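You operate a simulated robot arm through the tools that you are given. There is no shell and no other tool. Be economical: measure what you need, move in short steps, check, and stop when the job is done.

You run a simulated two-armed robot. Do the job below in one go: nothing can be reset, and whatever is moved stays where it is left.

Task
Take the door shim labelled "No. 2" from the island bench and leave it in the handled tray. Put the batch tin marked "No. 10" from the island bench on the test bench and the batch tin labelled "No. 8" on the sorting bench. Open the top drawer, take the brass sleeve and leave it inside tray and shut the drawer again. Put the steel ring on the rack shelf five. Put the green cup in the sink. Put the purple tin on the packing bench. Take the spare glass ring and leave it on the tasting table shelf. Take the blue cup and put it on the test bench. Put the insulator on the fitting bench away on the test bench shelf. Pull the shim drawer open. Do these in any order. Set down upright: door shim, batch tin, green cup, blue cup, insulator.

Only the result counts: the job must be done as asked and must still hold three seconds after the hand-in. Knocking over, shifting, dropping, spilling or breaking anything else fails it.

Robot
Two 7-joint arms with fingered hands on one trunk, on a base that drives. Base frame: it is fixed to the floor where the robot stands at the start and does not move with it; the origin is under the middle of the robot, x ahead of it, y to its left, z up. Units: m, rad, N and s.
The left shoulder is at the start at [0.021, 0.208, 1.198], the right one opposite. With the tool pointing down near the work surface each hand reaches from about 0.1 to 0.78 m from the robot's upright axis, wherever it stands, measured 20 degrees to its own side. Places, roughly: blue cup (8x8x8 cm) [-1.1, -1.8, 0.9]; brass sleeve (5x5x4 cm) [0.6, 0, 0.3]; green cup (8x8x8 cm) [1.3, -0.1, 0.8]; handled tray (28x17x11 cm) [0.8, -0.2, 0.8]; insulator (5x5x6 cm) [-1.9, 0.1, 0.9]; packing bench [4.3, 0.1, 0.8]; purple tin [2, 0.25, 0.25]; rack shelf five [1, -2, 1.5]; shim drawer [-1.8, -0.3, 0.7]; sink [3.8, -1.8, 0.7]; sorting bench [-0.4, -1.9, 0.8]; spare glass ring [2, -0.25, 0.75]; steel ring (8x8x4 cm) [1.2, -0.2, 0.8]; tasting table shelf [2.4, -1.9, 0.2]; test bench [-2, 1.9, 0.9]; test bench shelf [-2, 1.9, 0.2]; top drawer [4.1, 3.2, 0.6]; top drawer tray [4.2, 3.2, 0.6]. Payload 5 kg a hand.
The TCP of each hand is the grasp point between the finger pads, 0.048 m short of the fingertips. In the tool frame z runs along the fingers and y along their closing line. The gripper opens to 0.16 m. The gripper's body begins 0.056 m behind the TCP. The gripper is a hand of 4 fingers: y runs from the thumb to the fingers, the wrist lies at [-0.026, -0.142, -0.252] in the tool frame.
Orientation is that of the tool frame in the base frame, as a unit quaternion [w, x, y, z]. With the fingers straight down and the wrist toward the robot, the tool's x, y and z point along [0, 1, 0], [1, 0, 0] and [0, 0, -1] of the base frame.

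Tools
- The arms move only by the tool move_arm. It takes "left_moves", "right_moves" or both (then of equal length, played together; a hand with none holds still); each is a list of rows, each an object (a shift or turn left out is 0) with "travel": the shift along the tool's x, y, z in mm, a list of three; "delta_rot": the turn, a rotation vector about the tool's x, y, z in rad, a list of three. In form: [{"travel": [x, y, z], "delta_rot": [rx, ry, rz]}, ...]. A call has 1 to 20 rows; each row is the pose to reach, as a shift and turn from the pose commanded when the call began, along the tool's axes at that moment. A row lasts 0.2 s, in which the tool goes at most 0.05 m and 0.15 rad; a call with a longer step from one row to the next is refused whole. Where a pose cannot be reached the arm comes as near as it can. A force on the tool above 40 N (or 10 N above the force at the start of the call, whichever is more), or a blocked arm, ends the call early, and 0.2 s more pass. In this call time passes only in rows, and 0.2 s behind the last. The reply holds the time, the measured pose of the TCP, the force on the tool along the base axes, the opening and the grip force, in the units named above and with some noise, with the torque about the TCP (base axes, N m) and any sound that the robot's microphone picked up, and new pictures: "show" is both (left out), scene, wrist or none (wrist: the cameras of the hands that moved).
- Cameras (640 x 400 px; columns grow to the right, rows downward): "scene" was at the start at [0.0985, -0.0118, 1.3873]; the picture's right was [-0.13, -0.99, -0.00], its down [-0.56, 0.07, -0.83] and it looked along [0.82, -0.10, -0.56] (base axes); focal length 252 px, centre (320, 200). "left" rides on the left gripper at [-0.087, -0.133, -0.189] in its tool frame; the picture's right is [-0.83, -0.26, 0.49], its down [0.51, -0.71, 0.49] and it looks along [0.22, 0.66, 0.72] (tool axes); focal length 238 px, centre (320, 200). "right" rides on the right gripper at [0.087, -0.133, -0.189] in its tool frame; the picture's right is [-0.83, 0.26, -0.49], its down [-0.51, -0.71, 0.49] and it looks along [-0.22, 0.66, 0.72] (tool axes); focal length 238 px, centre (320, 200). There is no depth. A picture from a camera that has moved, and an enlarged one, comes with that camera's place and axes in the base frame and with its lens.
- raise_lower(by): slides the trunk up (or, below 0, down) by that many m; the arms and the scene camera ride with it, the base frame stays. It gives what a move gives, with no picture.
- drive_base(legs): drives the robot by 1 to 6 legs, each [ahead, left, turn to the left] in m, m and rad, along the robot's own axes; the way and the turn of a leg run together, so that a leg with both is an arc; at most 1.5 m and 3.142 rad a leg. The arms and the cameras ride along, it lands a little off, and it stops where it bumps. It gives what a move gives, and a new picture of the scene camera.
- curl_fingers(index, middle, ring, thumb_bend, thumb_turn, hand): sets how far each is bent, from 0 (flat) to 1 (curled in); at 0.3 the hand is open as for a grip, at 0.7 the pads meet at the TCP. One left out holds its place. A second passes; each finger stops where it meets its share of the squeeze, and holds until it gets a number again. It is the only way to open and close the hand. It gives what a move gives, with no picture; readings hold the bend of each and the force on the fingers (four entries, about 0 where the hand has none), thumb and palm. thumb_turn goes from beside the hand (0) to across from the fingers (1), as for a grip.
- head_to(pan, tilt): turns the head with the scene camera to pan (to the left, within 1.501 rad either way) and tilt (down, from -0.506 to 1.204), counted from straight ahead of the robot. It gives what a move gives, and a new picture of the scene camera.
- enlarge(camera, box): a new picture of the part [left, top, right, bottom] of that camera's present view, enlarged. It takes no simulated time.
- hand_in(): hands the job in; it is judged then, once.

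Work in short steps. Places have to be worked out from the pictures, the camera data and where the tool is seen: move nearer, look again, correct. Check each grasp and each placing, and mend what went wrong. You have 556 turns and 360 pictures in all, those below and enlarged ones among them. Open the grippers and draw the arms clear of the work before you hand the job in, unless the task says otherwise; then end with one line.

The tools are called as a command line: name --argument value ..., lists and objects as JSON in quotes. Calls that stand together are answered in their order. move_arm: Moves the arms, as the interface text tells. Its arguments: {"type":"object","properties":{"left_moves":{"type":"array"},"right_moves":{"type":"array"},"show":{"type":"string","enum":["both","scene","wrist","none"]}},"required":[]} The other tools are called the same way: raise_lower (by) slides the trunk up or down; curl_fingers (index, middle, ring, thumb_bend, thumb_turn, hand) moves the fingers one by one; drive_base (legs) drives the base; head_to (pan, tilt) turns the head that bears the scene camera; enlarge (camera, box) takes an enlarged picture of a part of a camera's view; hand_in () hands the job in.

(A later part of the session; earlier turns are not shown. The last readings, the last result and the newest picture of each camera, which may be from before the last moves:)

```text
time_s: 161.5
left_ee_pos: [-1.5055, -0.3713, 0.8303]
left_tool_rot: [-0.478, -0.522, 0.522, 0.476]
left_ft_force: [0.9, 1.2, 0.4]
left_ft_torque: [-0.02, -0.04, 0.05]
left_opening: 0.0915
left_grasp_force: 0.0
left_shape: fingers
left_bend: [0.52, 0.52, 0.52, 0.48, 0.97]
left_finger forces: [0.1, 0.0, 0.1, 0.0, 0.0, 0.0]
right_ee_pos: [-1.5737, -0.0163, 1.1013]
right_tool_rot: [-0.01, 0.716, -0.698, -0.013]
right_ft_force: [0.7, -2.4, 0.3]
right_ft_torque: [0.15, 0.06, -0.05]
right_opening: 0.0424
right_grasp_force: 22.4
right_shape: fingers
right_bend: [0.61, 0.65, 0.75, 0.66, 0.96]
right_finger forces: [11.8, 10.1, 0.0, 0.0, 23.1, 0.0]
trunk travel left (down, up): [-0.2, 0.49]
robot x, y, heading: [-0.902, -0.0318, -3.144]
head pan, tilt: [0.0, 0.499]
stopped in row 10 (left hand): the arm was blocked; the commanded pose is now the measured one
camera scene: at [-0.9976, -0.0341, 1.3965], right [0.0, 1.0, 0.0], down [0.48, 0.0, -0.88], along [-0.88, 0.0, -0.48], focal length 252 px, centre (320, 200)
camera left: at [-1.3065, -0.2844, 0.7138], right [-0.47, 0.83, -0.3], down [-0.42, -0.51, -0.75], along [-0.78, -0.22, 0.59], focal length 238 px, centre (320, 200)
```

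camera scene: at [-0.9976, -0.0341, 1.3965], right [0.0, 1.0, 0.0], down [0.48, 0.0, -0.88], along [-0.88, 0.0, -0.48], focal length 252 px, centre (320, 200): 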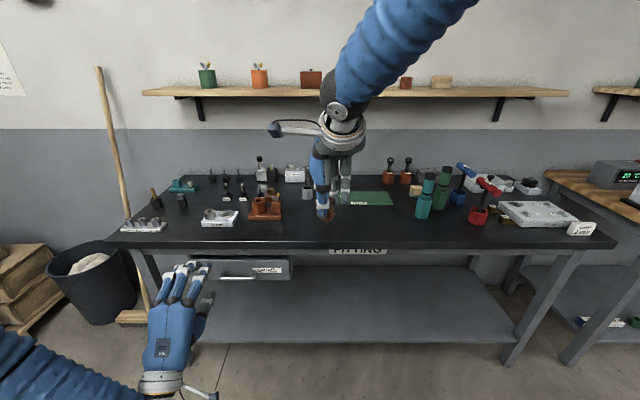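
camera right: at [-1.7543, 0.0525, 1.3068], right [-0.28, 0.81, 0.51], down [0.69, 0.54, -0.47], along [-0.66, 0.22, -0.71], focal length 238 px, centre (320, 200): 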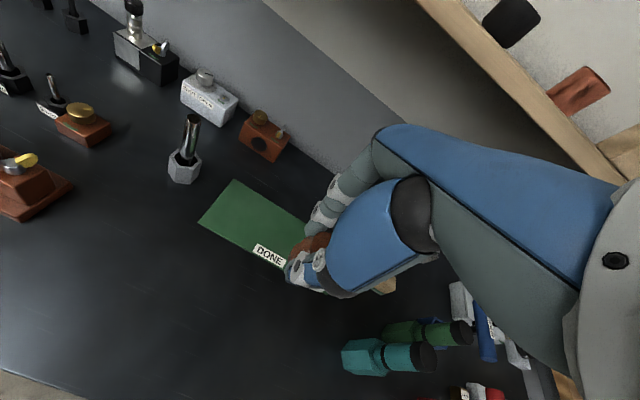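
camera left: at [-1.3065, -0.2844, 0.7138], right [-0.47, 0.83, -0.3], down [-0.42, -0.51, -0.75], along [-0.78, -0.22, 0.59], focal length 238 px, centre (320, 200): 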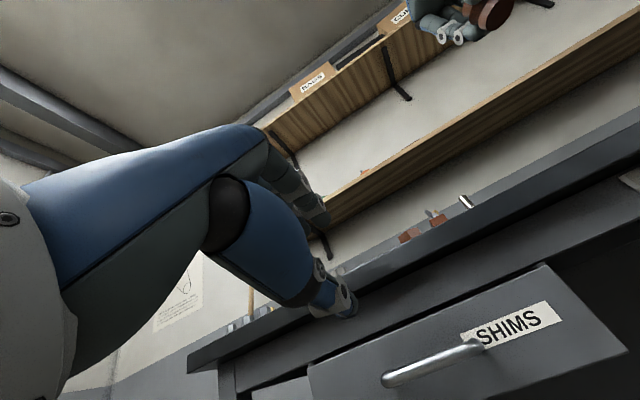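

The left hand points forward at z = 0.83; the bar, re-measured through the left camera, is at z ≈ 0.69. I raise the right hand, lower the trunk 0.14 m to match, then drive in.

move_arm --right_moves '[{"travel": [0, 0, -40]}, {"travel": [0, 0, -80]}, {"travel": [0, 0, -120]}]' --show "none"

raise_lower --by -0.14

enlarge --camera "left" --box '[0, 0, 640, 400]'

```text
time_s: 162.3
left_ee_pos: [-1.5037, -0.3717, 0.8277]
left_tool_rot: [-0.478, -0.523, 0.523, 0.474]
left_ft_force: [-0.1, -0.3, 0.4]
left_ft_torque: [0.02, -0.06, -0.02]
left_opening: 0.091
left_grasp_force: 0.1
left_shape: fingers
left_bend: [0.52, 0.52, 0.52, 0.48, 0.97]
left_finger forces: [0.0, 0.1, 0.0, 0.1, 0.0, 0.0]
right_ee_pos: [-1.5724, -0.0183, 1.2211]
right_tool_rot: [-0.011, 0.716, -0.698, -0.012]
right_ft_force: [0.8, 0.1, -1.9]
right_ft_torque: [0.01, 0.14, -0.01]
right_opening: 0.0424
right_grasp_force: 22.3
right_shape: fingers
right_bend: [0.61, 0.65, 0.75, 0.66, 0.96]
right_finger forces: [11.7, 10.3, 0.0, 0.1, 22.9, 0.0]
trunk travel left (down, up): [-0.2, 0.49]
robot x, y, heading: [-0.8979, -0.0312, -3.145]
head pan, tilt: [0.0, 0.499]
```

```text
time_s: 164.0
left_ee_pos: [-1.5053, -0.3697, 0.6876]
left_tool_rot: [-0.478, -0.523, 0.523, 0.474]
left_ft_force: [0.1, -0.5, 0.9]
left_ft_torque: [0.01, -0.05, -0.02]
left_opening: 0.091
left_grasp_force: 0.1
left_shape: fingers
left_bend: [0.52, 0.52, 0.52, 0.48, 0.97]
left_finger forces: [0.0, 0.0, 0.0, 0.0, 0.0, 0.0]
right_ee_pos: [-1.5739, -0.0168, 1.0803]
right_tool_rot: [-0.01, 0.716, -0.698, -0.012]
right_ft_force: [-0.2, 0.4, -0.4]
right_ft_torque: [0.0, 0.03, -0.01]
right_opening: 0.0425
right_grasp_force: 22.9
right_shape: fingers
right_bend: [0.61, 0.65, 0.75, 0.66, 0.96]
right_finger forces: [11.7, 10.3, 0.0, 0.0, 22.9, 0.1]
trunk travel left (down, up): [-0.06, 0.63]
robot x, y, heading: [-0.8963, -0.0304, 3.143]
head pan, tilt: [0.0, 0.499]
```

```text
1.00 times, centred on (320, 200) of left
camera zoom: at [-1.3054, -0.2834, 0.5721], right [-0.46, 0.83, -0.31], down [-0.42, -0.51, -0.75], along [-0.78, -0.22, 0.58], focal length 238 px, centre (320, 200)
```

zoom: 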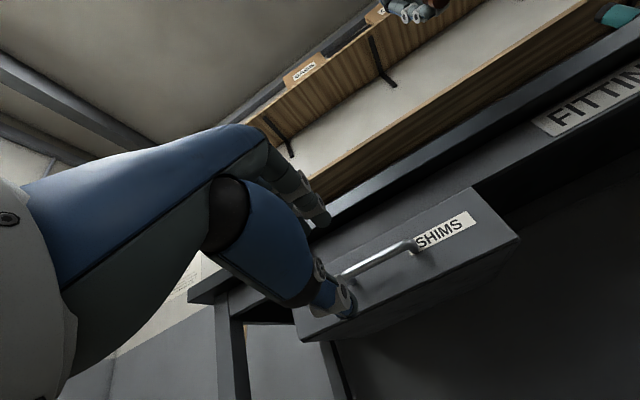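

The bar is at (−1.697, −0.342, 0.693). I drive forward 0.155 m and right 0.025 m.

drive_base --legs '[[0.153, -0.026, 0]]'

enlarge --camera "left" --box '[200, 150, 440, 340]'

```text
time_s: 165.3
left_ee_pos: [-1.657, -0.3495, 0.687]
left_tool_rot: [0.478, 0.525, -0.523, -0.471]
left_ft_force: [-0.6, 0.5, -0.2]
left_ft_torque: [0.02, 0.04, -0.01]
left_opening: 0.0912
left_grasp_force: 0.0
left_shape: fingers
left_bend: [0.52, 0.52, 0.52, 0.48, 0.97]
left_finger forces: [0.1, 0.0, 0.0, 0.0, 0.0, 0.0]
right_ee_pos: [-1.7279, 0.0039, 1.0781]
right_tool_rot: [-0.011, 0.717, -0.696, -0.011]
right_ft_force: [-1.4, 0.7, -2.9]
right_ft_torque: [-0.02, -0.13, 0.03]
right_opening: 0.0425
right_grasp_force: 22.8
right_shape: fingers
right_bend: [0.61, 0.65, 0.75, 0.66, 0.96]
right_finger forces: [11.8, 10.2, 0.0, 0.0, 22.9, 0.0]
trunk travel left (down, up): [-0.06, 0.63]
robot x, y, heading: [-1.0514, -0.0073, -3.138]
head pan, tilt: [0.0, 0.499]
camera scene: at [-1.1522, -0.0078, 1.256], right [-0.01, 1.0, 0.0], down [0.48, 0.0, -0.88], along [-0.88, 0.0, -0.48], focal length 252 px, centre (320, 200)
```

scene: 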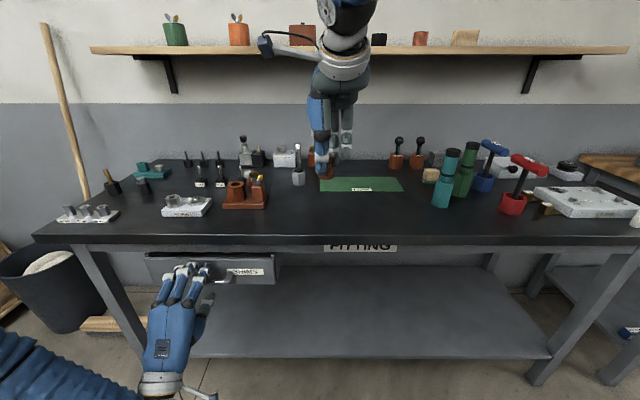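

```text
2.11 times, centred on (320, 245) of left
camera zoom: at [-1.4562, -0.2605, 0.5712], right [-0.47, 0.83, -0.31], down [-0.42, -0.51, -0.75], along [-0.78, -0.22, 0.58], focal length 502 px, centre (320, 105)
```

zoom: 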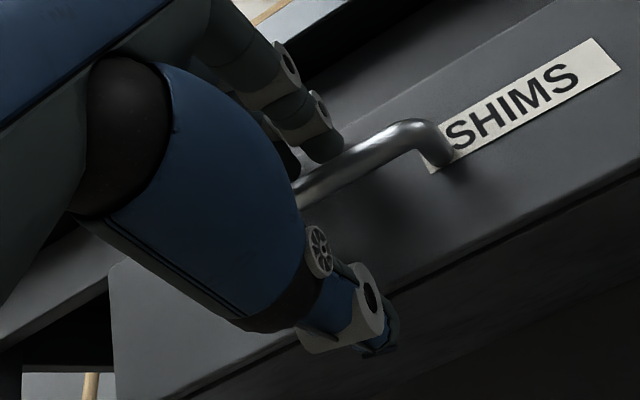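

The bar lies between fingers (above) and thumb (below). I close the left hand on it.

curl_fingers --hand "left" --index 0.8 --middle 0.8 --ring 0.8 --thumb_bend 0.8

enlarge --camera "left" --box '[200, 150, 440, 340]'

```text
time_s: 166.3
left_ee_pos: [-1.6546, -0.3493, 0.6867]
left_tool_rot: [0.479, 0.524, -0.522, -0.472]
left_ft_force: [-0.2, -1.7, 18.2]
left_ft_torque: [-0.82, 0.39, -0.21]
left_opening: 0.0043
left_grasp_force: 10.6
left_shape: fingers
left_bend: [0.76, 0.74, 0.77, 0.76, 0.97]
left_finger forces: [0.0, 8.1, 12.9, 0.1, 0.0, 0.0]
right_ee_pos: [-1.7243, 0.0041, 1.0799]
right_tool_rot: [-0.01, 0.717, -0.696, -0.012]
right_ft_force: [-0.1, 0.3, -1.7]
right_ft_torque: [0.0, -0.03, -0.01]
right_opening: 0.0426
right_grasp_force: 22.9
right_shape: fingers
right_bend: [0.61, 0.65, 0.75, 0.66, 0.96]
right_finger forces: [11.7, 10.3, 0.1, 0.1, 22.9, 0.0]
trunk travel left (down, up): [-0.06, 0.63]
robot x, y, heading: [-1.0494, -0.0017, -3.138]
head pan, tilt: [0.0, 0.499]
```

```text
2.11 times, centred on (320, 245) of left
camera zoom: at [-1.4553, -0.2605, 0.572], right [-0.47, 0.83, -0.31], down [-0.42, -0.51, -0.75], along [-0.78, -0.22, 0.59], focal length 502 px, centre (320, 105)
```

zoom: 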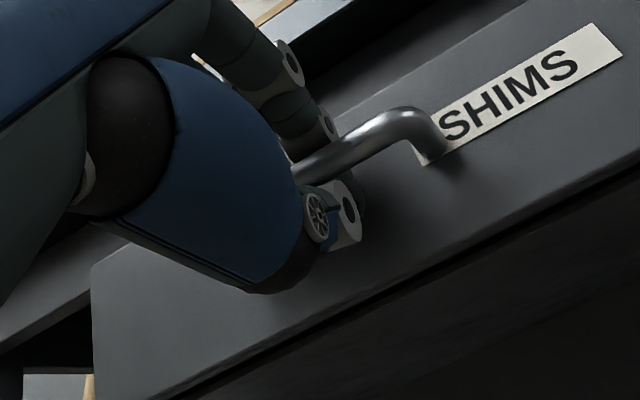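

Fingers press on the bar and curl behind it. I pull by driving back 0.08 m and check.

drive_base --legs '[[-0.08, 0, 0]]'

enlarge --camera "left" --box '[200, 150, 440, 340]'

```text
time_s: 167.4
left_ee_pos: [-1.5725, -0.3488, 0.6865]
left_tool_rot: [0.479, 0.524, -0.523, -0.473]
left_ft_force: [0.6, -0.8, 8.7]
left_ft_torque: [-0.77, 0.05, -0.43]
left_opening: 0.0047
left_grasp_force: 9.0
left_shape: fingers
left_bend: [0.77, 0.74, 0.78, 0.77, 0.97]
left_finger forces: [0.0, 7.0, 10.6, 0.0, 0.1, 0.1]
right_ee_pos: [-1.6434, 0.0035, 1.0813]
right_tool_rot: [-0.009, 0.718, -0.696, -0.013]
right_ft_force: [1.2, -0.4, 0.1]
right_ft_torque: [0.02, 0.13, 0.0]
right_opening: 0.0426
right_grasp_force: 22.7
right_shape: fingers
right_bend: [0.61, 0.65, 0.75, 0.66, 0.96]
right_finger forces: [11.7, 10.3, 0.1, 0.0, 23.0, 0.0]
trunk travel left (down, up): [-0.06, 0.63]
robot x, y, heading: [-0.9733, -0.0052, -3.133]
head pan, tilt: [0.0, 0.499]
camera scene: at [-1.0683, -0.0074, 1.2563], right [-0.01, 1.0, 0.0], down [0.48, 0.0, -0.88], along [-0.88, -0.01, -0.48], focal length 252 px, centre (320, 200)
```

scene: 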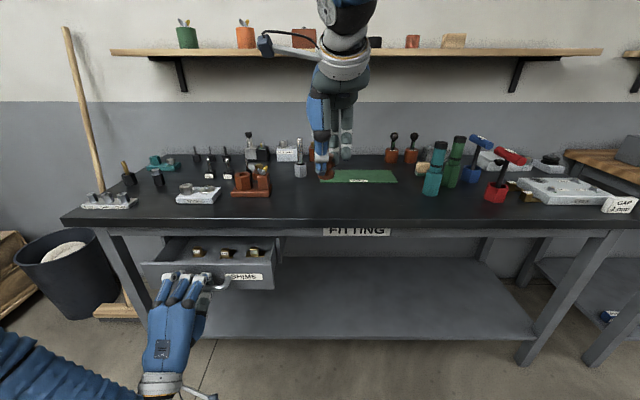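

```text
2.11 times, centred on (320, 245) of left
camera zoom: at [-1.3733, -0.2603, 0.5719], right [-0.47, 0.83, -0.31], down [-0.42, -0.51, -0.75], along [-0.78, -0.22, 0.58], focal length 502 px, centre (320, 105)
```

zoom: 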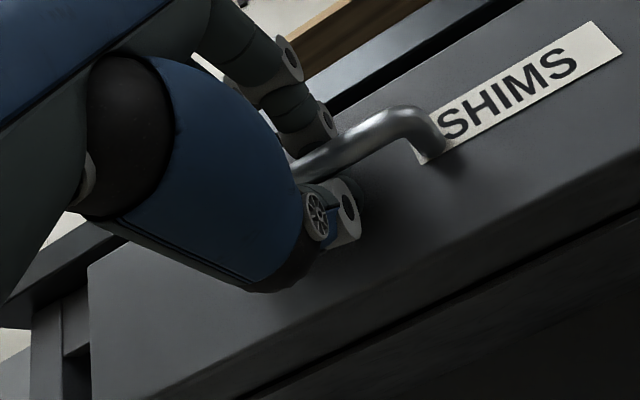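

The drawer is opening. I keep pulling.

drive_base --legs '[[-0.12, 0, 0]]'

drive_base --legs '[[-0.06, 0, 0]]'

```text
time_s: 168.7
left_ee_pos: [-1.4519, -0.3489, 0.6876]
left_tool_rot: [0.48, 0.524, -0.522, -0.472]
left_ft_force: [1.0, -2.5, 10.9]
left_ft_torque: [-0.8, 0.1, -0.44]
left_opening: 0.0046
left_grasp_force: 8.6
left_shape: fingers
left_bend: [0.77, 0.74, 0.78, 0.77, 0.97]
left_finger forces: [0.0, 7.0, 11.0, 0.0, 0.0, 0.0]
right_ee_pos: [-1.5229, 0.0033, 1.0812]
right_tool_rot: [-0.01, 0.718, -0.696, -0.012]
right_ft_force: [1.3, -0.7, -0.3]
right_ft_torque: [0.01, 0.07, 0.0]
right_opening: 0.0427
right_grasp_force: 22.3
right_shape: fingers
right_bend: [0.61, 0.65, 0.75, 0.66, 0.96]
right_finger forces: [11.7, 10.4, 0.0, 0.0, 22.9, 0.0]
trunk travel left (down, up): [-0.06, 0.63]
robot x, y, heading: [-0.8457, -0.0091, -3.134]
head pan, tilt: [0.0, 0.499]
camera scene: at [-0.9483, -0.0068, 1.2564], right [-0.01, 1.0, 0.0], down [0.48, 0.0, -0.88], along [-0.88, -0.01, -0.48], focal length 252 px, centre (320, 200)
```

scene: 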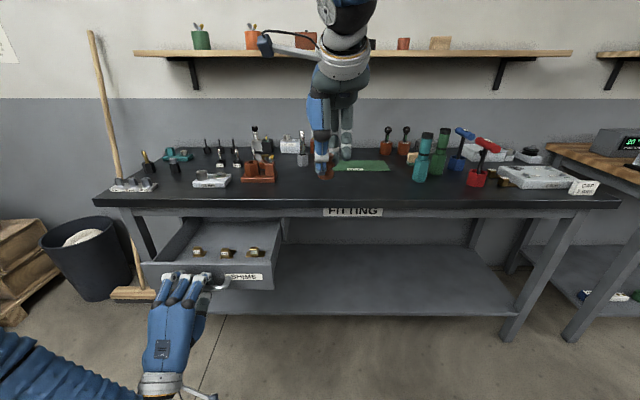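

```text
time_s: 169.6
left_ee_pos: [-1.4126, -0.3482, 0.6895]
left_tool_rot: [0.482, 0.525, -0.521, -0.469]
left_ft_force: [-7.4, -1.5, 7.2]
left_ft_torque: [-0.77, 0.19, 0.01]
left_opening: 0.0054
left_grasp_force: 12.8
left_shape: fingers
left_bend: [0.77, 0.74, 0.79, 0.76, 0.97]
left_finger forces: [0.0, 11.4, 13.1, 0.0, 0.0, 0.0]
right_ee_pos: [-1.4768, 0.0059, 1.0827]
right_tool_rot: [-0.009, 0.718, -0.696, -0.012]
right_ft_force: [0.9, 0.5, -1.1]
right_ft_torque: [-0.03, -0.04, 0.02]
right_opening: 0.0425
right_grasp_force: 22.1
right_shape: fingers
right_bend: [0.61, 0.65, 0.75, 0.66, 0.96]
right_finger forces: [11.7, 10.5, 0.0, 0.0, 23.0, 0.0]
trunk travel left (down, up): [-0.06, 0.63]
robot x, y, heading: [-0.8043, 0.0, -3.132]
head pan, tilt: [0.0, 0.499]
stopped in leg 1: the force on the tool passed its limit (the readings are from after the stop); the commanded pose is now the measured one
camera scene: at [-0.9037, -0.0058, 1.2561], right [0.0, 1.0, 0.0], down [0.48, 0.0, -0.88], along [-0.88, 0.0, -0.48], focal length 252 px, centre (320, 200)
```

scene: 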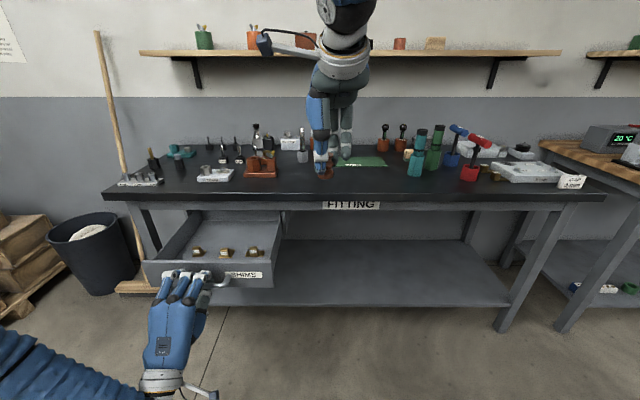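

The drawer reached its stop, fully open. I release and back away.

curl_fingers --hand "left" --index 0.45 --middle 0.45 --ring 0.45 --thumb_bend 0.4

drive_base --legs '[[-0.2, 0, 0]]'

```text
time_s: 170.6
left_ee_pos: [-1.4116, -0.3495, 0.6865]
left_tool_rot: [0.481, 0.525, -0.523, -0.469]
left_ft_force: [0.0, 0.4, -0.5]
left_ft_torque: [0.03, -0.02, 0.0]
left_opening: 0.1206
left_grasp_force: 0.1
left_shape: fingers
left_bend: [0.45, 0.45, 0.45, 0.4, 0.97]
left_finger forces: [0.1, 0.0, 0.1, 0.0, 0.1, 0.0]
right_ee_pos: [-1.4778, 0.0038, 1.0818]
right_tool_rot: [-0.009, 0.717, -0.697, -0.014]
right_ft_force: [0.4, 1.0, -1.0]
right_ft_torque: [0.0, -0.03, -0.02]
right_opening: 0.0425
right_grasp_force: 22.5
right_shape: fingers
right_bend: [0.61, 0.65, 0.75, 0.66, 0.96]
right_finger forces: [11.8, 10.4, 0.1, 0.1, 22.9, 0.1]
trunk travel left (down, up): [-0.06, 0.63]
robot x, y, heading: [-0.8032, -0.0065, -3.137]
head pan, tilt: [0.0, 0.499]
```

```text
time_s: 172.3
left_ee_pos: [-1.2037, -0.3477, 0.6876]
left_tool_rot: [0.481, 0.525, -0.523, -0.469]
left_ft_force: [0.8, 0.0, 0.9]
left_ft_torque: [0.02, -0.04, 0.04]
left_opening: 0.1207
left_grasp_force: 0.0
left_shape: fingers
left_bend: [0.45, 0.45, 0.45, 0.4, 0.97]
left_finger forces: [0.0, 0.1, 0.0, 0.0, 0.0, 0.0]
right_ee_pos: [-1.2683, 0.0039, 1.0827]
right_tool_rot: [-0.008, 0.718, -0.696, -0.014]
right_ft_force: [1.2, -0.3, -0.3]
right_ft_torque: [0.02, 0.07, -0.01]
right_opening: 0.0425
right_grasp_force: 22.7
right_shape: fingers
right_bend: [0.61, 0.65, 0.75, 0.66, 0.96]
right_finger forces: [11.7, 10.4, 0.1, 0.0, 23.0, 0.1]
trunk travel left (down, up): [-0.06, 0.63]
robot x, y, heading: [-0.592, -0.0039, -3.131]
head pan, tilt: [0.0, 0.499]
camera scene: at [-0.6944, -0.0052, 1.2563], right [-0.01, 1.0, 0.0], down [0.48, 0.0, -0.88], along [-0.88, -0.01, -0.48], focal length 252 px, centre (320, 200)
```

scene: 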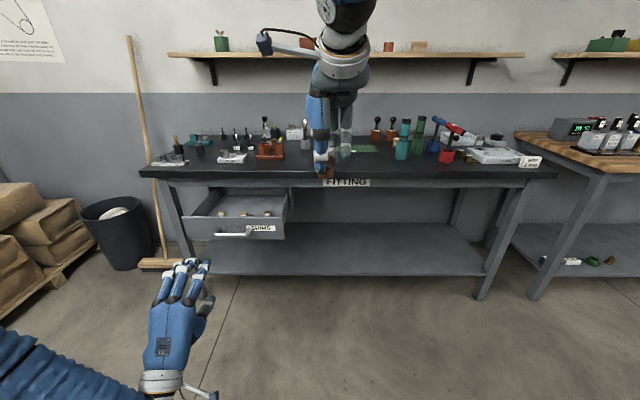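

The drawer stays open. I restore the left hand to pointing down and raised, then strafe to the test bench for the shelf.

move_arm --left_moves '[{"travel": [0, 38, 0], "delta_rot": [0.14, 0, 0]}, {"travel": [0, 76, 0], "delta_rot": [0.28, 0, 0]}, {"travel": [0, 114, 0], "delta_rot": [0.42, 0, 0]}, {"travel": [0, 152, 0], "delta_rot": [0.56, 0, 0]}, {"travel": [0, 190, 0], "delta_rot": [0.7, 0, 0]}, {"travel": [0, 228, 0], "delta_rot": [0.84, 0, 0]}, {"travel": [0, 266, 0], "delta_rot": [0.98, 0, 0]}, {"travel": [0, 304, 0], "delta_rot": [1.12, 0, 0]}, {"travel": [0, 342, 0], "delta_rot": [1.26, 0, 0]}, {"travel": [0, 380, 0], "delta_rot": [1.4, 0, 0]}, {"travel": [0, 400, 0], "delta_rot": [1.48, 0, 0]}]' --show "none"

drive_base --legs '[[0, -1.2, 0], [0, -0.68, 0]]'

head_to --pan 0.0 --tilt 0.75

```text
time_s: 174.9
left_ee_pos: [-1.3542, -0.3308, 1.2011]
left_tool_rot: [-0.291, -0.536, 0.781, 0.133]
left_ft_force: [-0.2, 1.2, 1.4]
left_ft_torque: [-0.17, -0.1, 0.1]
left_opening: 0.1209
left_grasp_force: 0.1
left_shape: fingers
left_bend: [0.45, 0.45, 0.45, 0.4, 0.97]
left_finger forces: [0.0, 0.1, 0.1, 0.0, 0.1, 0.0]
left hand out of reach, approached as far as the arm can: row 9, 10
right_ee_pos: [-1.269, 0.0086, 1.0826]
right_tool_rot: [-0.009, 0.718, -0.695, -0.012]
right_ft_force: [0.5, 2.0, -0.2]
right_ft_torque: [-0.18, -0.01, 0.04]
right_opening: 0.0423
right_grasp_force: 22.2
right_shape: fingers
right_bend: [0.61, 0.65, 0.75, 0.66, 0.95]
right_finger forces: [11.8, 10.4, 0.0, 0.1, 22.8, 0.0]
trunk travel left (down, up): [-0.06, 0.63]
robot x, y, heading: [-0.592, -0.0023, -3.136]
head pan, tilt: [0.0, 0.499]
stopped in row 11 (left hand): the arm was blocked; the commanded pose is now the measured one
```

```text
time_s: 182.4
left_ee_pos: [-1.4086, 1.0341, 1.1978]
left_tool_rot: [-0.285, -0.525, 0.79, 0.137]
left_ft_force: [-0.3, 3.8, 0.8]
left_ft_torque: [-0.35, -0.06, 0.3]
left_opening: 0.1212
left_grasp_force: 0.1
left_shape: fingers
left_bend: [0.45, 0.45, 0.45, 0.4, 0.98]
left_finger forces: [0.0, 0.1, 0.0, 0.0, 0.0, 0.1]
right_ee_pos: [-1.3117, 1.3666, 1.0789]
right_tool_rot: [-0.01, 0.708, -0.706, -0.012]
right_ft_force: [0.2, 3.6, -1.6]
right_ft_torque: [-0.41, 0.02, 0.09]
right_opening: 0.0426
right_grasp_force: 22.8
right_shape: fingers
right_bend: [0.61, 0.65, 0.75, 0.66, 0.95]
right_finger forces: [11.6, 10.5, 0.0, 0.0, 22.6, 0.0]
trunk travel left (down, up): [-0.06, 0.63]
robot x, y, heading: [-0.6387, 1.34, 3.109]
head pan, tilt: [0.0, 0.499]
stopped in leg 2: the robot was blocked; the commanded pose is now the measured one
camera scene: at [-0.7387, 1.3411, 1.2562], right [0.03, 1.0, 0.0], down [0.48, -0.02, -0.88], along [-0.88, 0.03, -0.48], focal length 252 px, centre (320, 200)
```

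scene: 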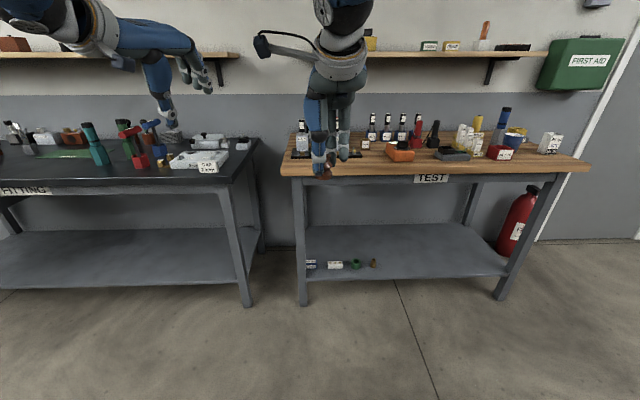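

```text
time_s: 183.2
left_ee_pos: [-1.4081, 1.0289, 1.1954]
left_tool_rot: [-0.285, -0.527, 0.789, 0.137]
left_ft_force: [0.4, 0.0, 0.0]
left_ft_torque: [-0.06, 0.05, 0.01]
left_opening: 0.1213
left_grasp_force: 0.1
left_shape: fingers
left_bend: [0.45, 0.45, 0.45, 0.4, 0.98]
left_finger forces: [0.0, 0.1, 0.1, 0.1, 0.1, 0.1]
right_ee_pos: [-1.3108, 1.3634, 1.0785]
right_tool_rot: [-0.011, 0.709, -0.705, -0.012]
right_ft_force: [0.9, 0.7, -1.7]
right_ft_torque: [-0.03, 0.03, 0.04]
right_opening: 0.0424
right_grasp_force: 22.5
right_shape: fingers
right_bend: [0.61, 0.65, 0.75, 0.66, 0.95]
right_finger forces: [11.6, 10.4, 0.0, 0.0, 22.6, 0.0]
trunk travel left (down, up): [-0.06, 0.63]
robot x, y, heading: [-0.6356, 1.3338, 3.116]
head pan, tilt: [0.0, 0.75]
camera scene: at [-0.7306, 1.3378, 1.2342], right [0.03, 1.0, 0.0], down [0.68, -0.02, -0.73], along [-0.73, 0.02, -0.68], focal length 252 px, centre (320, 200)
```

scene: 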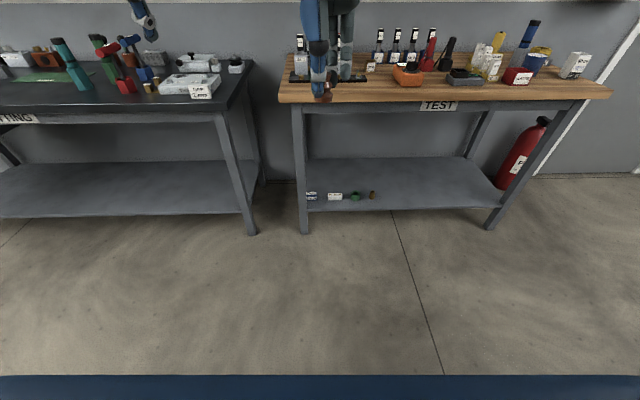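

The strafe was blocked by something to the right/behind at x ≈ −0.64. I look right to see what it is.

head_to --pan -1.5 --tilt 0.6

```text
time_s: 184.8
left_ee_pos: [-1.4079, 1.0287, 1.1956]
left_tool_rot: [-0.286, -0.528, 0.788, 0.138]
left_ft_force: [0.1, 0.8, -0.3]
left_ft_torque: [0.01, -0.01, 0.0]
left_opening: 0.1214
left_grasp_force: 0.0
left_shape: fingers
left_bend: [0.45, 0.45, 0.45, 0.4, 0.98]
left_finger forces: [0.0, 0.0, 0.1, 0.0, 0.1, 0.0]
right_ee_pos: [-1.3113, 1.3619, 1.0798]
right_tool_rot: [-0.01, 0.709, -0.705, -0.012]
right_ft_force: [0.0, 0.7, -2.3]
right_ft_torque: [-0.03, 0.01, 0.0]
right_opening: 0.0422
right_grasp_force: 22.5
right_shape: fingers
right_bend: [0.61, 0.65, 0.75, 0.66, 0.95]
right_finger forces: [11.7, 10.4, 0.1, 0.1, 22.6, 0.1]
trunk travel left (down, up): [-0.06, 0.63]
robot x, y, heading: [-0.6388, 1.3359, 3.115]
head pan, tilt: [-1.499, 0.6]
camera scene: at [-0.6517, 1.4234, 1.2471], right [1.0, 0.04, 0.0], down [0.02, -0.56, -0.83], along [-0.03, 0.82, -0.56], focal length 252 px, centre (320, 200)
```

scene: 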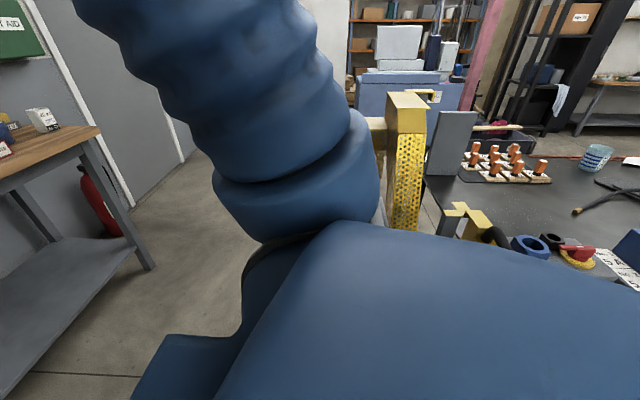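

A bench with a grinder stands there; the base only bumped it. I go forward first, then strafe right.

drive_base --legs '[[0.25, 0.02, 0], [0, -0.53, 0.02]]'

head_to --pan -0.2 --tilt 0.8

```text
time_s: 189.3
left_ee_pos: [-1.645, 1.5176, 1.1965]
left_tool_rot: [-0.288, -0.541, 0.779, 0.132]
left_ft_force: [-0.2, 1.4, 0.7]
left_ft_torque: [-0.08, -0.03, 0.05]
left_opening: 0.1213
left_grasp_force: 0.0
left_shape: fingers
left_bend: [0.45, 0.45, 0.45, 0.4, 0.98]
left_finger forces: [0.0, 0.1, 0.1, 0.1, 0.0, 0.0]
right_ee_pos: [-1.5575, 1.8552, 1.0788]
right_tool_rot: [-0.01, 0.72, -0.694, -0.011]
right_ft_force: [-0.4, 0.9, -0.6]
right_ft_torque: [-0.04, 0.02, -0.02]
right_opening: 0.0424
right_grasp_force: 22.4
right_shape: fingers
right_bend: [0.61, 0.65, 0.75, 0.66, 0.95]
right_finger forces: [11.7, 10.6, 0.1, 0.1, 22.6, 0.0]
trunk travel left (down, up): [-0.06, 0.63]
robot x, y, heading: [-0.8854, 1.8465, -3.137]
head pan, tilt: [-1.499, 0.6]
camera scene: at [-0.9013, 1.9376, 1.2471], right [1.0, 0.08, 0.0], down [0.04, -0.56, -0.82], along [-0.06, 0.82, -0.57], focal length 252 px, centre (320, 200)
```

scene: 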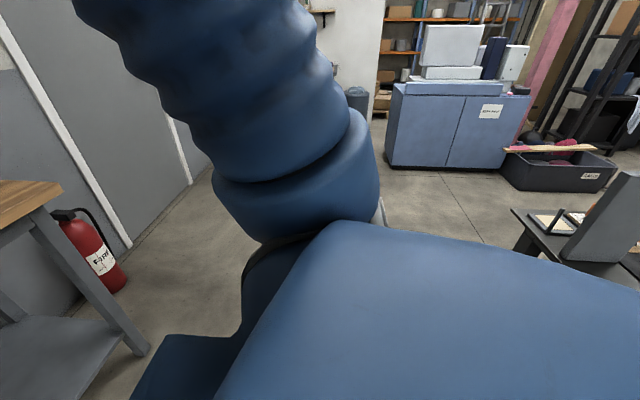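

```text
time_s: 190.8
left_ee_pos: [-1.6445, 1.5159, 1.1956]
left_tool_rot: [-0.288, -0.54, 0.78, 0.133]
left_ft_force: [-0.4, 0.1, -0.1]
left_ft_torque: [-0.03, 0.01, -0.02]
left_opening: 0.1212
left_grasp_force: 0.1
left_shape: fingers
left_bend: [0.45, 0.45, 0.45, 0.4, 0.98]
left_finger forces: [0.0, 0.0, 0.0, 0.1, 0.0, 0.0]
right_ee_pos: [-1.557, 1.8545, 1.079]
right_tool_rot: [-0.011, 0.72, -0.693, -0.012]
right_ft_force: [0.5, -0.2, -1.8]
right_ft_torque: [0.05, 0.0, 0.03]
right_opening: 0.0423
right_grasp_force: 22.6
right_shape: fingers
right_bend: [0.61, 0.65, 0.75, 0.66, 0.95]
right_finger forces: [11.7, 10.5, 0.0, 0.0, 22.6, 0.0]
trunk travel left (down, up): [-0.06, 0.63]
robot x, y, heading: [-0.8855, 1.8525, -3.134]
head pan, tilt: [-0.201, 0.799]
camera scene: at [-0.9737, 1.8647, 1.2302], right [0.2, 0.98, 0.0], down [0.7, -0.14, -0.7], along [-0.68, 0.14, -0.72], focal length 252 px, centre (320, 200)
```

scene: 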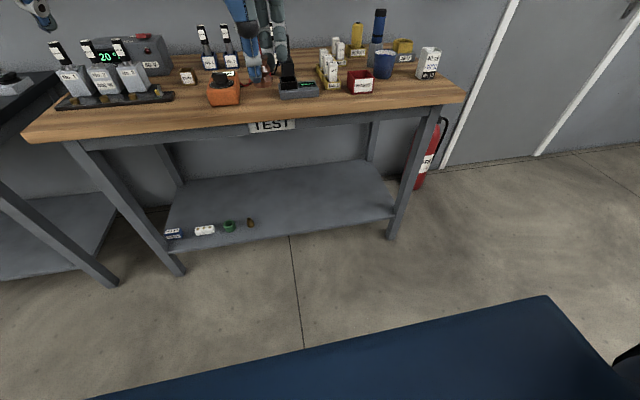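

The shelf's right part is free. I lower the right hand with the insulator in front of the bench to about z = 0.46.

move_arm --right_moves '[{"travel": [-15, -4, 44], "delta_rot": [0, 0.033, 0.038]}, {"travel": [-30, -7, 88], "delta_rot": [0, 0.033, 0.038]}, {"travel": [-45, -10, 132], "delta_rot": [0, 0.033, 0.038]}, {"travel": [-60, -14, 176], "delta_rot": [0, 0.033, 0.038]}, {"travel": [-75, -17, 220], "delta_rot": [0, 0.033, 0.038]}, {"travel": [-90, -20, 264], "delta_rot": [0, 0.033, 0.038]}, {"travel": [-105, -24, 308], "delta_rot": [0, 0.033, 0.038]}, {"travel": [-120, -27, 352], "delta_rot": [0, 0.033, 0.038]}, {"travel": [-135, -30, 396], "delta_rot": [0, 0.033, 0.038]}, {"travel": [-150, -34, 440], "delta_rot": [0, 0.033, 0.038]}, {"travel": [-165, -37, 484], "delta_rot": [0, 0.033, 0.038]}, {"travel": [-180, -40, 528], "delta_rot": [0, 0.033, 0.038]}, {"travel": [-195, -44, 572], "delta_rot": [0, 0.033, 0.038]}, {"travel": [-210, -50, 616], "delta_rot": [0, 0.033, 0.038]}]'

```text
time_s: 193.8
left_ee_pos: [-1.6452, 1.5188, 1.196]
left_tool_rot: [-0.288, -0.54, 0.78, 0.132]
left_ft_force: [-0.9, 0.7, -0.3]
left_ft_torque: [-0.08, -0.03, 0.04]
left_opening: 0.1213
left_grasp_force: 0.1
left_shape: fingers
left_bend: [0.45, 0.45, 0.45, 0.4, 0.98]
left_finger forces: [0.0, 0.1, 0.0, 0.0, 0.1, 0.0]
right_ee_pos: [-1.5194, 2.0868, 0.4727]
right_tool_rot: [0.002, 0.708, -0.706, -0.001]
right_ft_force: [-2.1, -0.4, 0.0]
right_ft_torque: [-0.01, -0.24, 0.07]
right_opening: 0.0424
right_grasp_force: 23.0
right_shape: fingers
right_bend: [0.61, 0.65, 0.75, 0.66, 0.95]
right_finger forces: [11.9, 11.2, 0.1, 0.0, 22.9, 0.0]
trunk travel left (down, up): [-0.06, 0.63]
robot x, y, heading: [-0.8838, 1.8534, -3.139]
head pan, tilt: [-0.201, 0.799]
camera scene: at [-0.9743, 1.8652, 1.2301], right [0.2, 0.98, 0.0], down [0.7, -0.14, -0.7], along [-0.68, 0.14, -0.72], focal length 252 px, centre (320, 200)
camera right: at [-1.3844, 2.0013, 0.6619], right [-0.26, 0.83, 0.49], down [0.71, 0.51, -0.5], along [-0.66, 0.22, -0.72], focal length 238 px, centre (320, 200)
```

scene: 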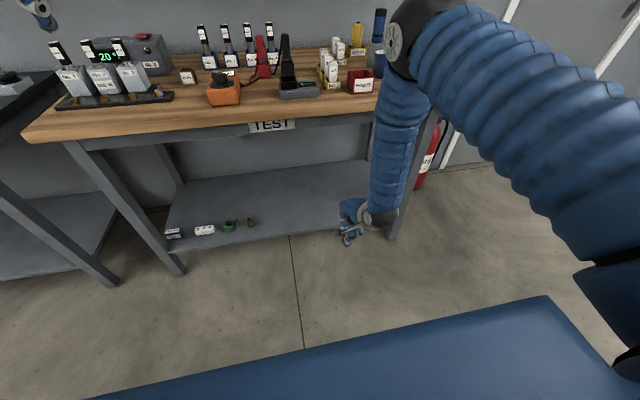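
right: 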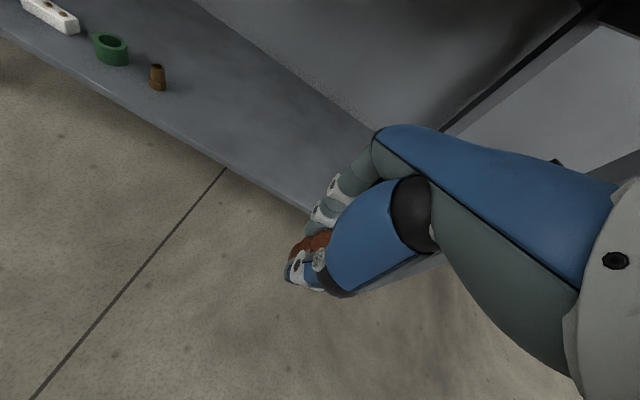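

The forearm stands nearly vertical and would meet the bench edge when driving in. I straighten the arm: trunk up 0.14 m, then hand farther out and lower.

raise_lower --by 0.14

move_arm --right_moves '[{"travel": [0, 18, 42]}, {"travel": [0, 36, 84]}, {"travel": [0, 54, 126]}, {"travel": [0, 72, 168]}, {"travel": [0, 95, 205]}]'

```text
time_s: 195.4
left_ee_pos: [-1.6451, 1.5177, 1.3354]
left_tool_rot: [-0.288, -0.541, 0.779, 0.132]
left_ft_force: [0.7, -0.4, -0.8]
left_ft_torque: [-0.01, 0.0, 0.0]
left_opening: 0.121
left_grasp_force: 0.0
left_shape: fingers
left_bend: [0.45, 0.45, 0.45, 0.4, 0.98]
left_finger forces: [0.0, 0.0, 0.1, 0.1, 0.0, 0.0]
right_ee_pos: [-1.5179, 2.0863, 0.6118]
right_tool_rot: [-0.001, -0.707, 0.707, 0.001]
right_ft_force: [-0.2, 0.1, -1.6]
right_ft_torque: [-0.02, 0.01, 0.03]
right_opening: 0.0422
right_grasp_force: 23.2
right_shape: fingers
right_bend: [0.61, 0.65, 0.75, 0.66, 0.95]
right_finger forces: [11.9, 11.2, 0.1, 0.0, 22.8, 0.0]
trunk travel left (down, up): [-0.2, 0.49]
robot x, y, heading: [-0.8847, 1.8481, -3.136]
head pan, tilt: [-0.201, 0.799]
```

```text
time_s: 196.6
left_ee_pos: [-1.6453, 1.5175, 1.3339]
left_tool_rot: [-0.286, -0.54, 0.78, 0.132]
left_ft_force: [-0.4, 0.1, -1.3]
left_ft_torque: [-0.01, -0.04, 0.01]
left_opening: 0.1213
left_grasp_force: 0.2
left_shape: fingers
left_bend: [0.45, 0.45, 0.45, 0.4, 0.98]
left_finger forces: [0.0, 0.0, 0.0, 0.0, 0.1, 0.0]
right_ee_pos: [-1.6105, 2.0879, 0.4052]
right_tool_rot: [0.0, -0.707, 0.707, 0.0]
right_ft_force: [-0.2, 0.4, -2.2]
right_ft_torque: [-0.08, -0.07, 0.03]
right_opening: 0.0424
right_grasp_force: 22.5
right_shape: fingers
right_bend: [0.61, 0.65, 0.75, 0.66, 0.95]
right_finger forces: [11.7, 11.6, 0.1, 0.0, 22.7, 0.0]
trunk travel left (down, up): [-0.2, 0.49]
robot x, y, heading: [-0.884, 1.8515, -3.137]
head pan, tilt: [-0.201, 0.799]
camera scene: at [-0.9748, 1.8651, 1.37], right [0.2, 0.98, 0.0], down [0.7, -0.14, -0.7], along [-0.68, 0.14, -0.72], focal length 252 px, centre (320, 200)
camera right: at [-1.4771, 2.002, 0.5961], right [-0.26, 0.83, 0.49], down [0.71, 0.51, -0.49], along [-0.66, 0.22, -0.72], focal length 238 px, centre (320, 200)
```

scene: 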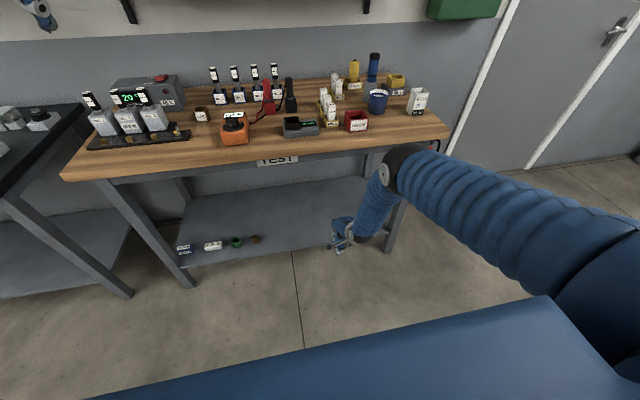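
right: 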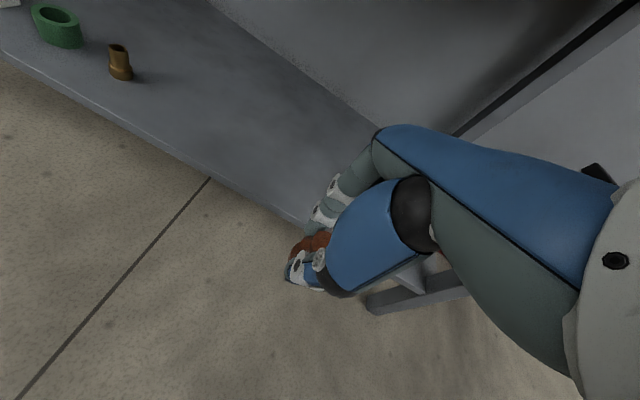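

I lower further in front of the shelf so the arm straightens before driving in.

move_arm --right_moves '[{"travel": [0, 10, 35]}, {"travel": [0, 20, 68]}]' --show "scene"

enlarge --camera "right" --box '[0, 0, 640, 400]'

```text
time_s: 197.2
left_ee_pos: [-1.6449, 1.518, 1.3357]
left_tool_rot: [-0.288, -0.541, 0.779, 0.132]
left_ft_force: [-0.1, 0.8, -0.1]
left_ft_torque: [0.04, 0.0, 0.02]
left_opening: 0.1211
left_grasp_force: 0.1
left_shape: fingers
left_bend: [0.45, 0.45, 0.45, 0.4, 0.98]
left_finger forces: [0.1, 0.1, 0.0, 0.1, 0.0, 0.0]
right_ee_pos: [-1.6328, 2.0863, 0.338]
right_tool_rot: [0.001, 0.707, -0.707, 0.0]
right_ft_force: [-1.0, -0.2, -0.4]
right_ft_torque: [0.0, -0.1, 0.0]
right_opening: 0.0419
right_grasp_force: 23.1
right_shape: fingers
right_bend: [0.61, 0.65, 0.75, 0.66, 0.95]
right_finger forces: [11.7, 11.6, 0.0, 0.0, 22.6, 0.1]
trunk travel left (down, up): [-0.2, 0.49]
robot x, y, heading: [-0.8829, 1.848, -3.135]
head pan, tilt: [-0.201, 0.799]
camera scene: at [-0.9737, 1.8651, 1.3701], right [0.2, 0.98, 0.0], down [0.7, -0.14, -0.7], along [-0.68, 0.14, -0.72], focal length 252 px, centre (320, 200)
```

scene: 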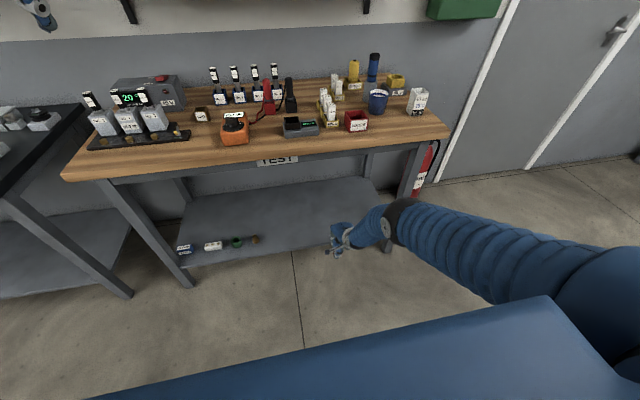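

```text
1.00 times, centred on (320, 200) of right
camera zoom: at [-1.4993, 2.0017, 0.5287], right [-0.26, 0.83, 0.49], down [0.71, 0.51, -0.49], along [-0.66, 0.22, -0.72], focal length 238 px, centre (320, 200)
```

zoom: 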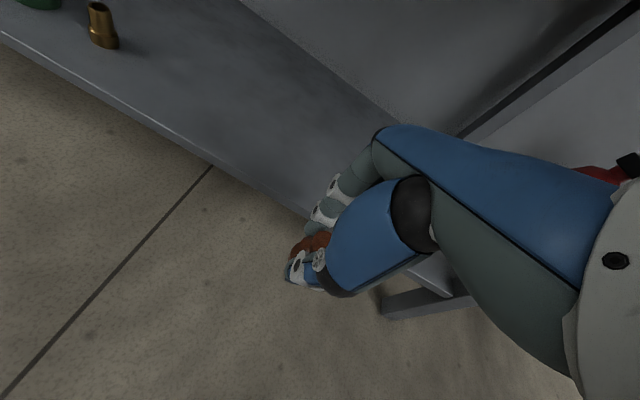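

The arm is now low and straight, clearing the bench edge; the shelf is at z ≈ 0.20. I drive forward 0.2 m.

drive_base --legs '[[0.2, 0, 0]]'

enlarge --camera "right" --box '[0, 0, 640, 400]'

```text
time_s: 198.8
left_ee_pos: [-1.8435, 1.5137, 1.3345]
left_tool_rot: [-0.288, -0.542, 0.778, 0.132]
left_ft_force: [-1.6, 0.3, -1.1]
left_ft_torque: [-0.02, -0.05, -0.03]
left_opening: 0.1211
left_grasp_force: 0.0
left_shape: fingers
left_bend: [0.45, 0.45, 0.45, 0.4, 0.98]
left_finger forces: [0.1, 0.0, 0.1, 0.0, 0.0, 0.0]
right_ee_pos: [-1.8309, 2.0827, 0.3372]
right_tool_rot: [0.0, 0.709, -0.705, -0.001]
right_ft_force: [-1.0, -0.1, -1.6]
right_ft_torque: [0.01, -0.05, -0.02]
right_opening: 0.042
right_grasp_force: 22.7
right_shape: fingers
right_bend: [0.61, 0.65, 0.75, 0.66, 0.95]
right_finger forces: [11.6, 11.6, 0.0, 0.0, 22.6, 0.0]
trunk travel left (down, up): [-0.2, 0.49]
robot x, y, heading: [-1.0836, 1.8491, -3.136]
head pan, tilt: [-0.201, 0.799]
camera scene: at [-1.1736, 1.8632, 1.37], right [0.19, 0.98, 0.0], down [0.7, -0.14, -0.7], along [-0.68, 0.13, -0.72], focal length 252 px, centre (320, 200)
```

scene: 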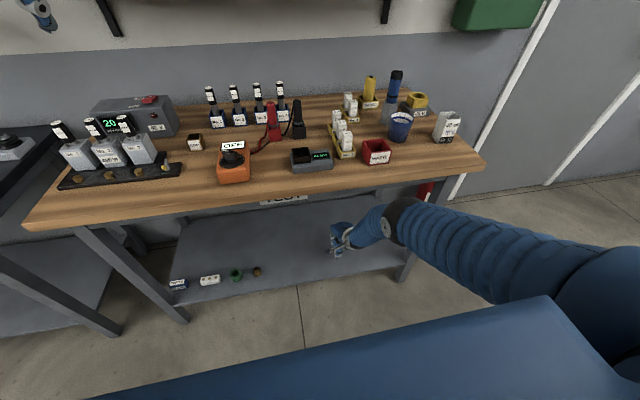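

```text
1.00 times, centred on (320, 200) of right
camera zoom: at [-1.6988, 1.9979, 0.5284], right [-0.26, 0.83, 0.49], down [0.71, 0.51, -0.49], along [-0.66, 0.21, -0.72], focal length 238 px, centre (320, 200)
```

zoom: 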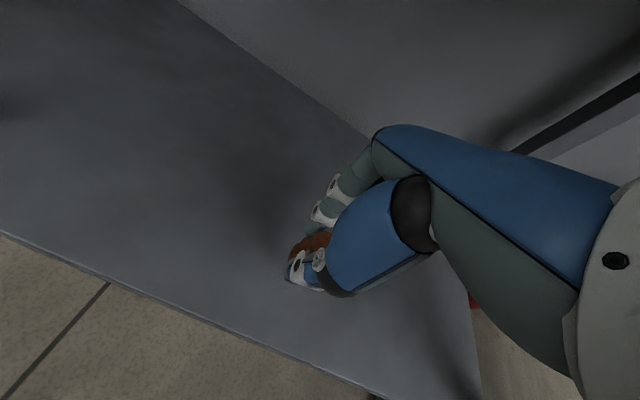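

The insulator is above the shelf. I lower in steps until contact.

move_arm --right_moves '[{"travel": [0, 0, 30]}, {"travel": [0, 0, 55]}, {"travel": [0, 0, 62]}, {"travel": [0, 0, 68]}, {"travel": [0, 0, 73]}, {"travel": [0, 0, 78]}, {"travel": [0, 0, 83]}]' --show "wrist"

```text
time_s: 200.4
left_ee_pos: [-1.8427, 1.5139, 1.336]
left_tool_rot: [-0.287, -0.542, 0.779, 0.132]
left_ft_force: [0.1, 0.4, 0.4]
left_ft_torque: [-0.03, 0.01, 0.02]
left_opening: 0.1209
left_grasp_force: 0.1
left_shape: fingers
left_bend: [0.45, 0.45, 0.45, 0.4, 0.98]
left_finger forces: [0.0, 0.0, 0.0, 0.0, 0.1, 0.0]
right_ee_pos: [-1.8089, 2.0822, 0.2921]
right_tool_rot: [0.001, 0.709, -0.705, 0.0]
right_ft_force: [0.4, 0.0, -1.6]
right_ft_torque: [0.02, 0.0, -0.01]
right_opening: 0.0418
right_grasp_force: 22.5
right_shape: fingers
right_bend: [0.61, 0.65, 0.75, 0.67, 0.95]
right_finger forces: [11.1, 11.9, 0.0, 0.1, 22.5, 0.0]
right hand out of reach, approached as far as the arm can: row 1, 2, 3, 4, 5, 6, 7
trunk travel left (down, up): [-0.2, 0.49]
robot x, y, heading: [-1.0827, 1.8483, -3.136]
head pan, tilt: [-0.201, 0.799]
camera right: at [-1.6756, 1.999, 0.4812], right [-0.26, 0.83, 0.49], down [0.71, 0.51, -0.49], along [-0.66, 0.21, -0.72], focal length 238 px, centre (320, 200)
```

right: 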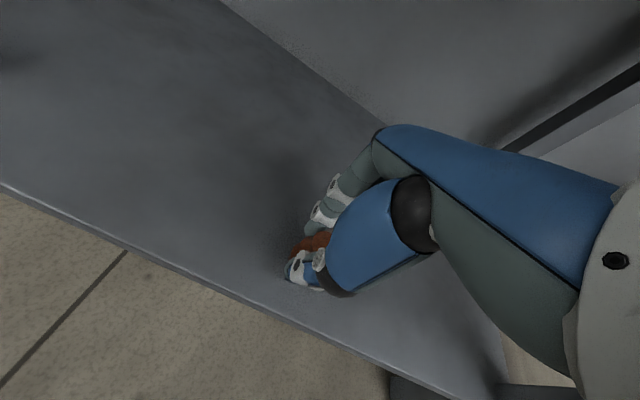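

The arm is at full stretch, so I drive 30 mm forward and finish the lowering with the trunk.

drive_base --legs '[[0.03, 0, 0]]'

raise_lower --by -0.018

```text
time_s: 201.2
left_ee_pos: [-1.8742, 1.5128, 1.3331]
left_tool_rot: [-0.285, -0.543, 0.779, 0.13]
left_ft_force: [-2.4, -0.1, -1.4]
left_ft_torque: [0.04, -0.05, -0.05]
left_opening: 0.1212
left_grasp_force: 0.1
left_shape: fingers
left_bend: [0.45, 0.45, 0.45, 0.4, 0.98]
left_finger forces: [0.1, 0.0, 0.1, 0.0, 0.0, 0.0]
right_ee_pos: [-1.8406, 2.0842, 0.2898]
right_tool_rot: [0.001, 0.709, -0.705, -0.001]
right_ft_force: [2.3, -0.8, 1.9]
right_ft_torque: [-0.03, -0.08, 0.01]
right_opening: 0.0418
right_grasp_force: 23.2
right_shape: fingers
right_bend: [0.61, 0.65, 0.75, 0.67, 0.95]
right_finger forces: [11.2, 10.9, 0.0, 0.1, 23.9, 0.0]
trunk travel left (down, up): [-0.2, 0.49]
robot x, y, heading: [-1.1133, 1.8512, -3.134]
head pan, tilt: [-0.201, 0.799]
camera scene: at [-1.2045, 1.8628, 1.3699], right [0.19, 0.98, 0.0], down [0.71, -0.14, -0.7], along [-0.68, 0.13, -0.72], focal length 252 px, centre (320, 200)
```

scene: 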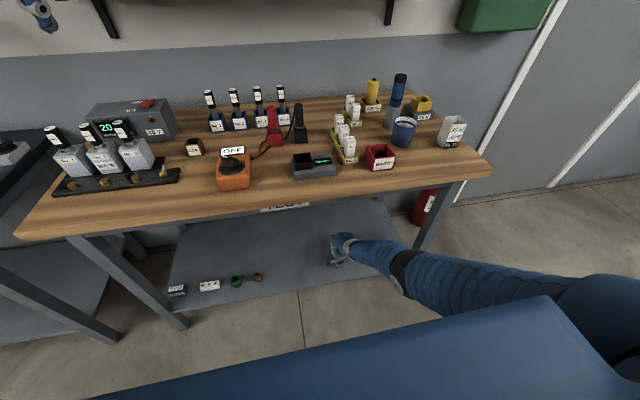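

```text
time_s: 201.9
left_ee_pos: [-1.8689, 1.5111, 1.3185]
left_tool_rot: [-0.288, -0.542, 0.779, 0.133]
left_ft_force: [0.4, -0.3, 0.2]
left_ft_torque: [0.0, 0.01, 0.03]
left_opening: 0.1213
left_grasp_force: 0.0
left_shape: fingers
left_bend: [0.45, 0.45, 0.45, 0.4, 0.98]
left_finger forces: [0.0, 0.1, 0.1, 0.0, 0.0, 0.0]
right_ee_pos: [-1.8449, 2.0812, 0.2792]
right_tool_rot: [0.005, 0.709, -0.705, -0.004]
right_ft_force: [-6.8, -2.5, 25.1]
right_ft_torque: [0.03, 0.56, 0.07]
right_opening: 0.036
right_grasp_force: 28.6
right_shape: fingers
right_bend: [0.62, 0.64, 0.75, 0.69, 0.94]
right_finger forces: [12.2, 21.3, 0.0, 0.0, 24.5, 0.1]
trunk travel left (down, up): [-0.182, 0.508]
robot x, y, heading: [-1.1151, 1.8496, -3.136]
head pan, tilt: [-0.201, 0.799]
```

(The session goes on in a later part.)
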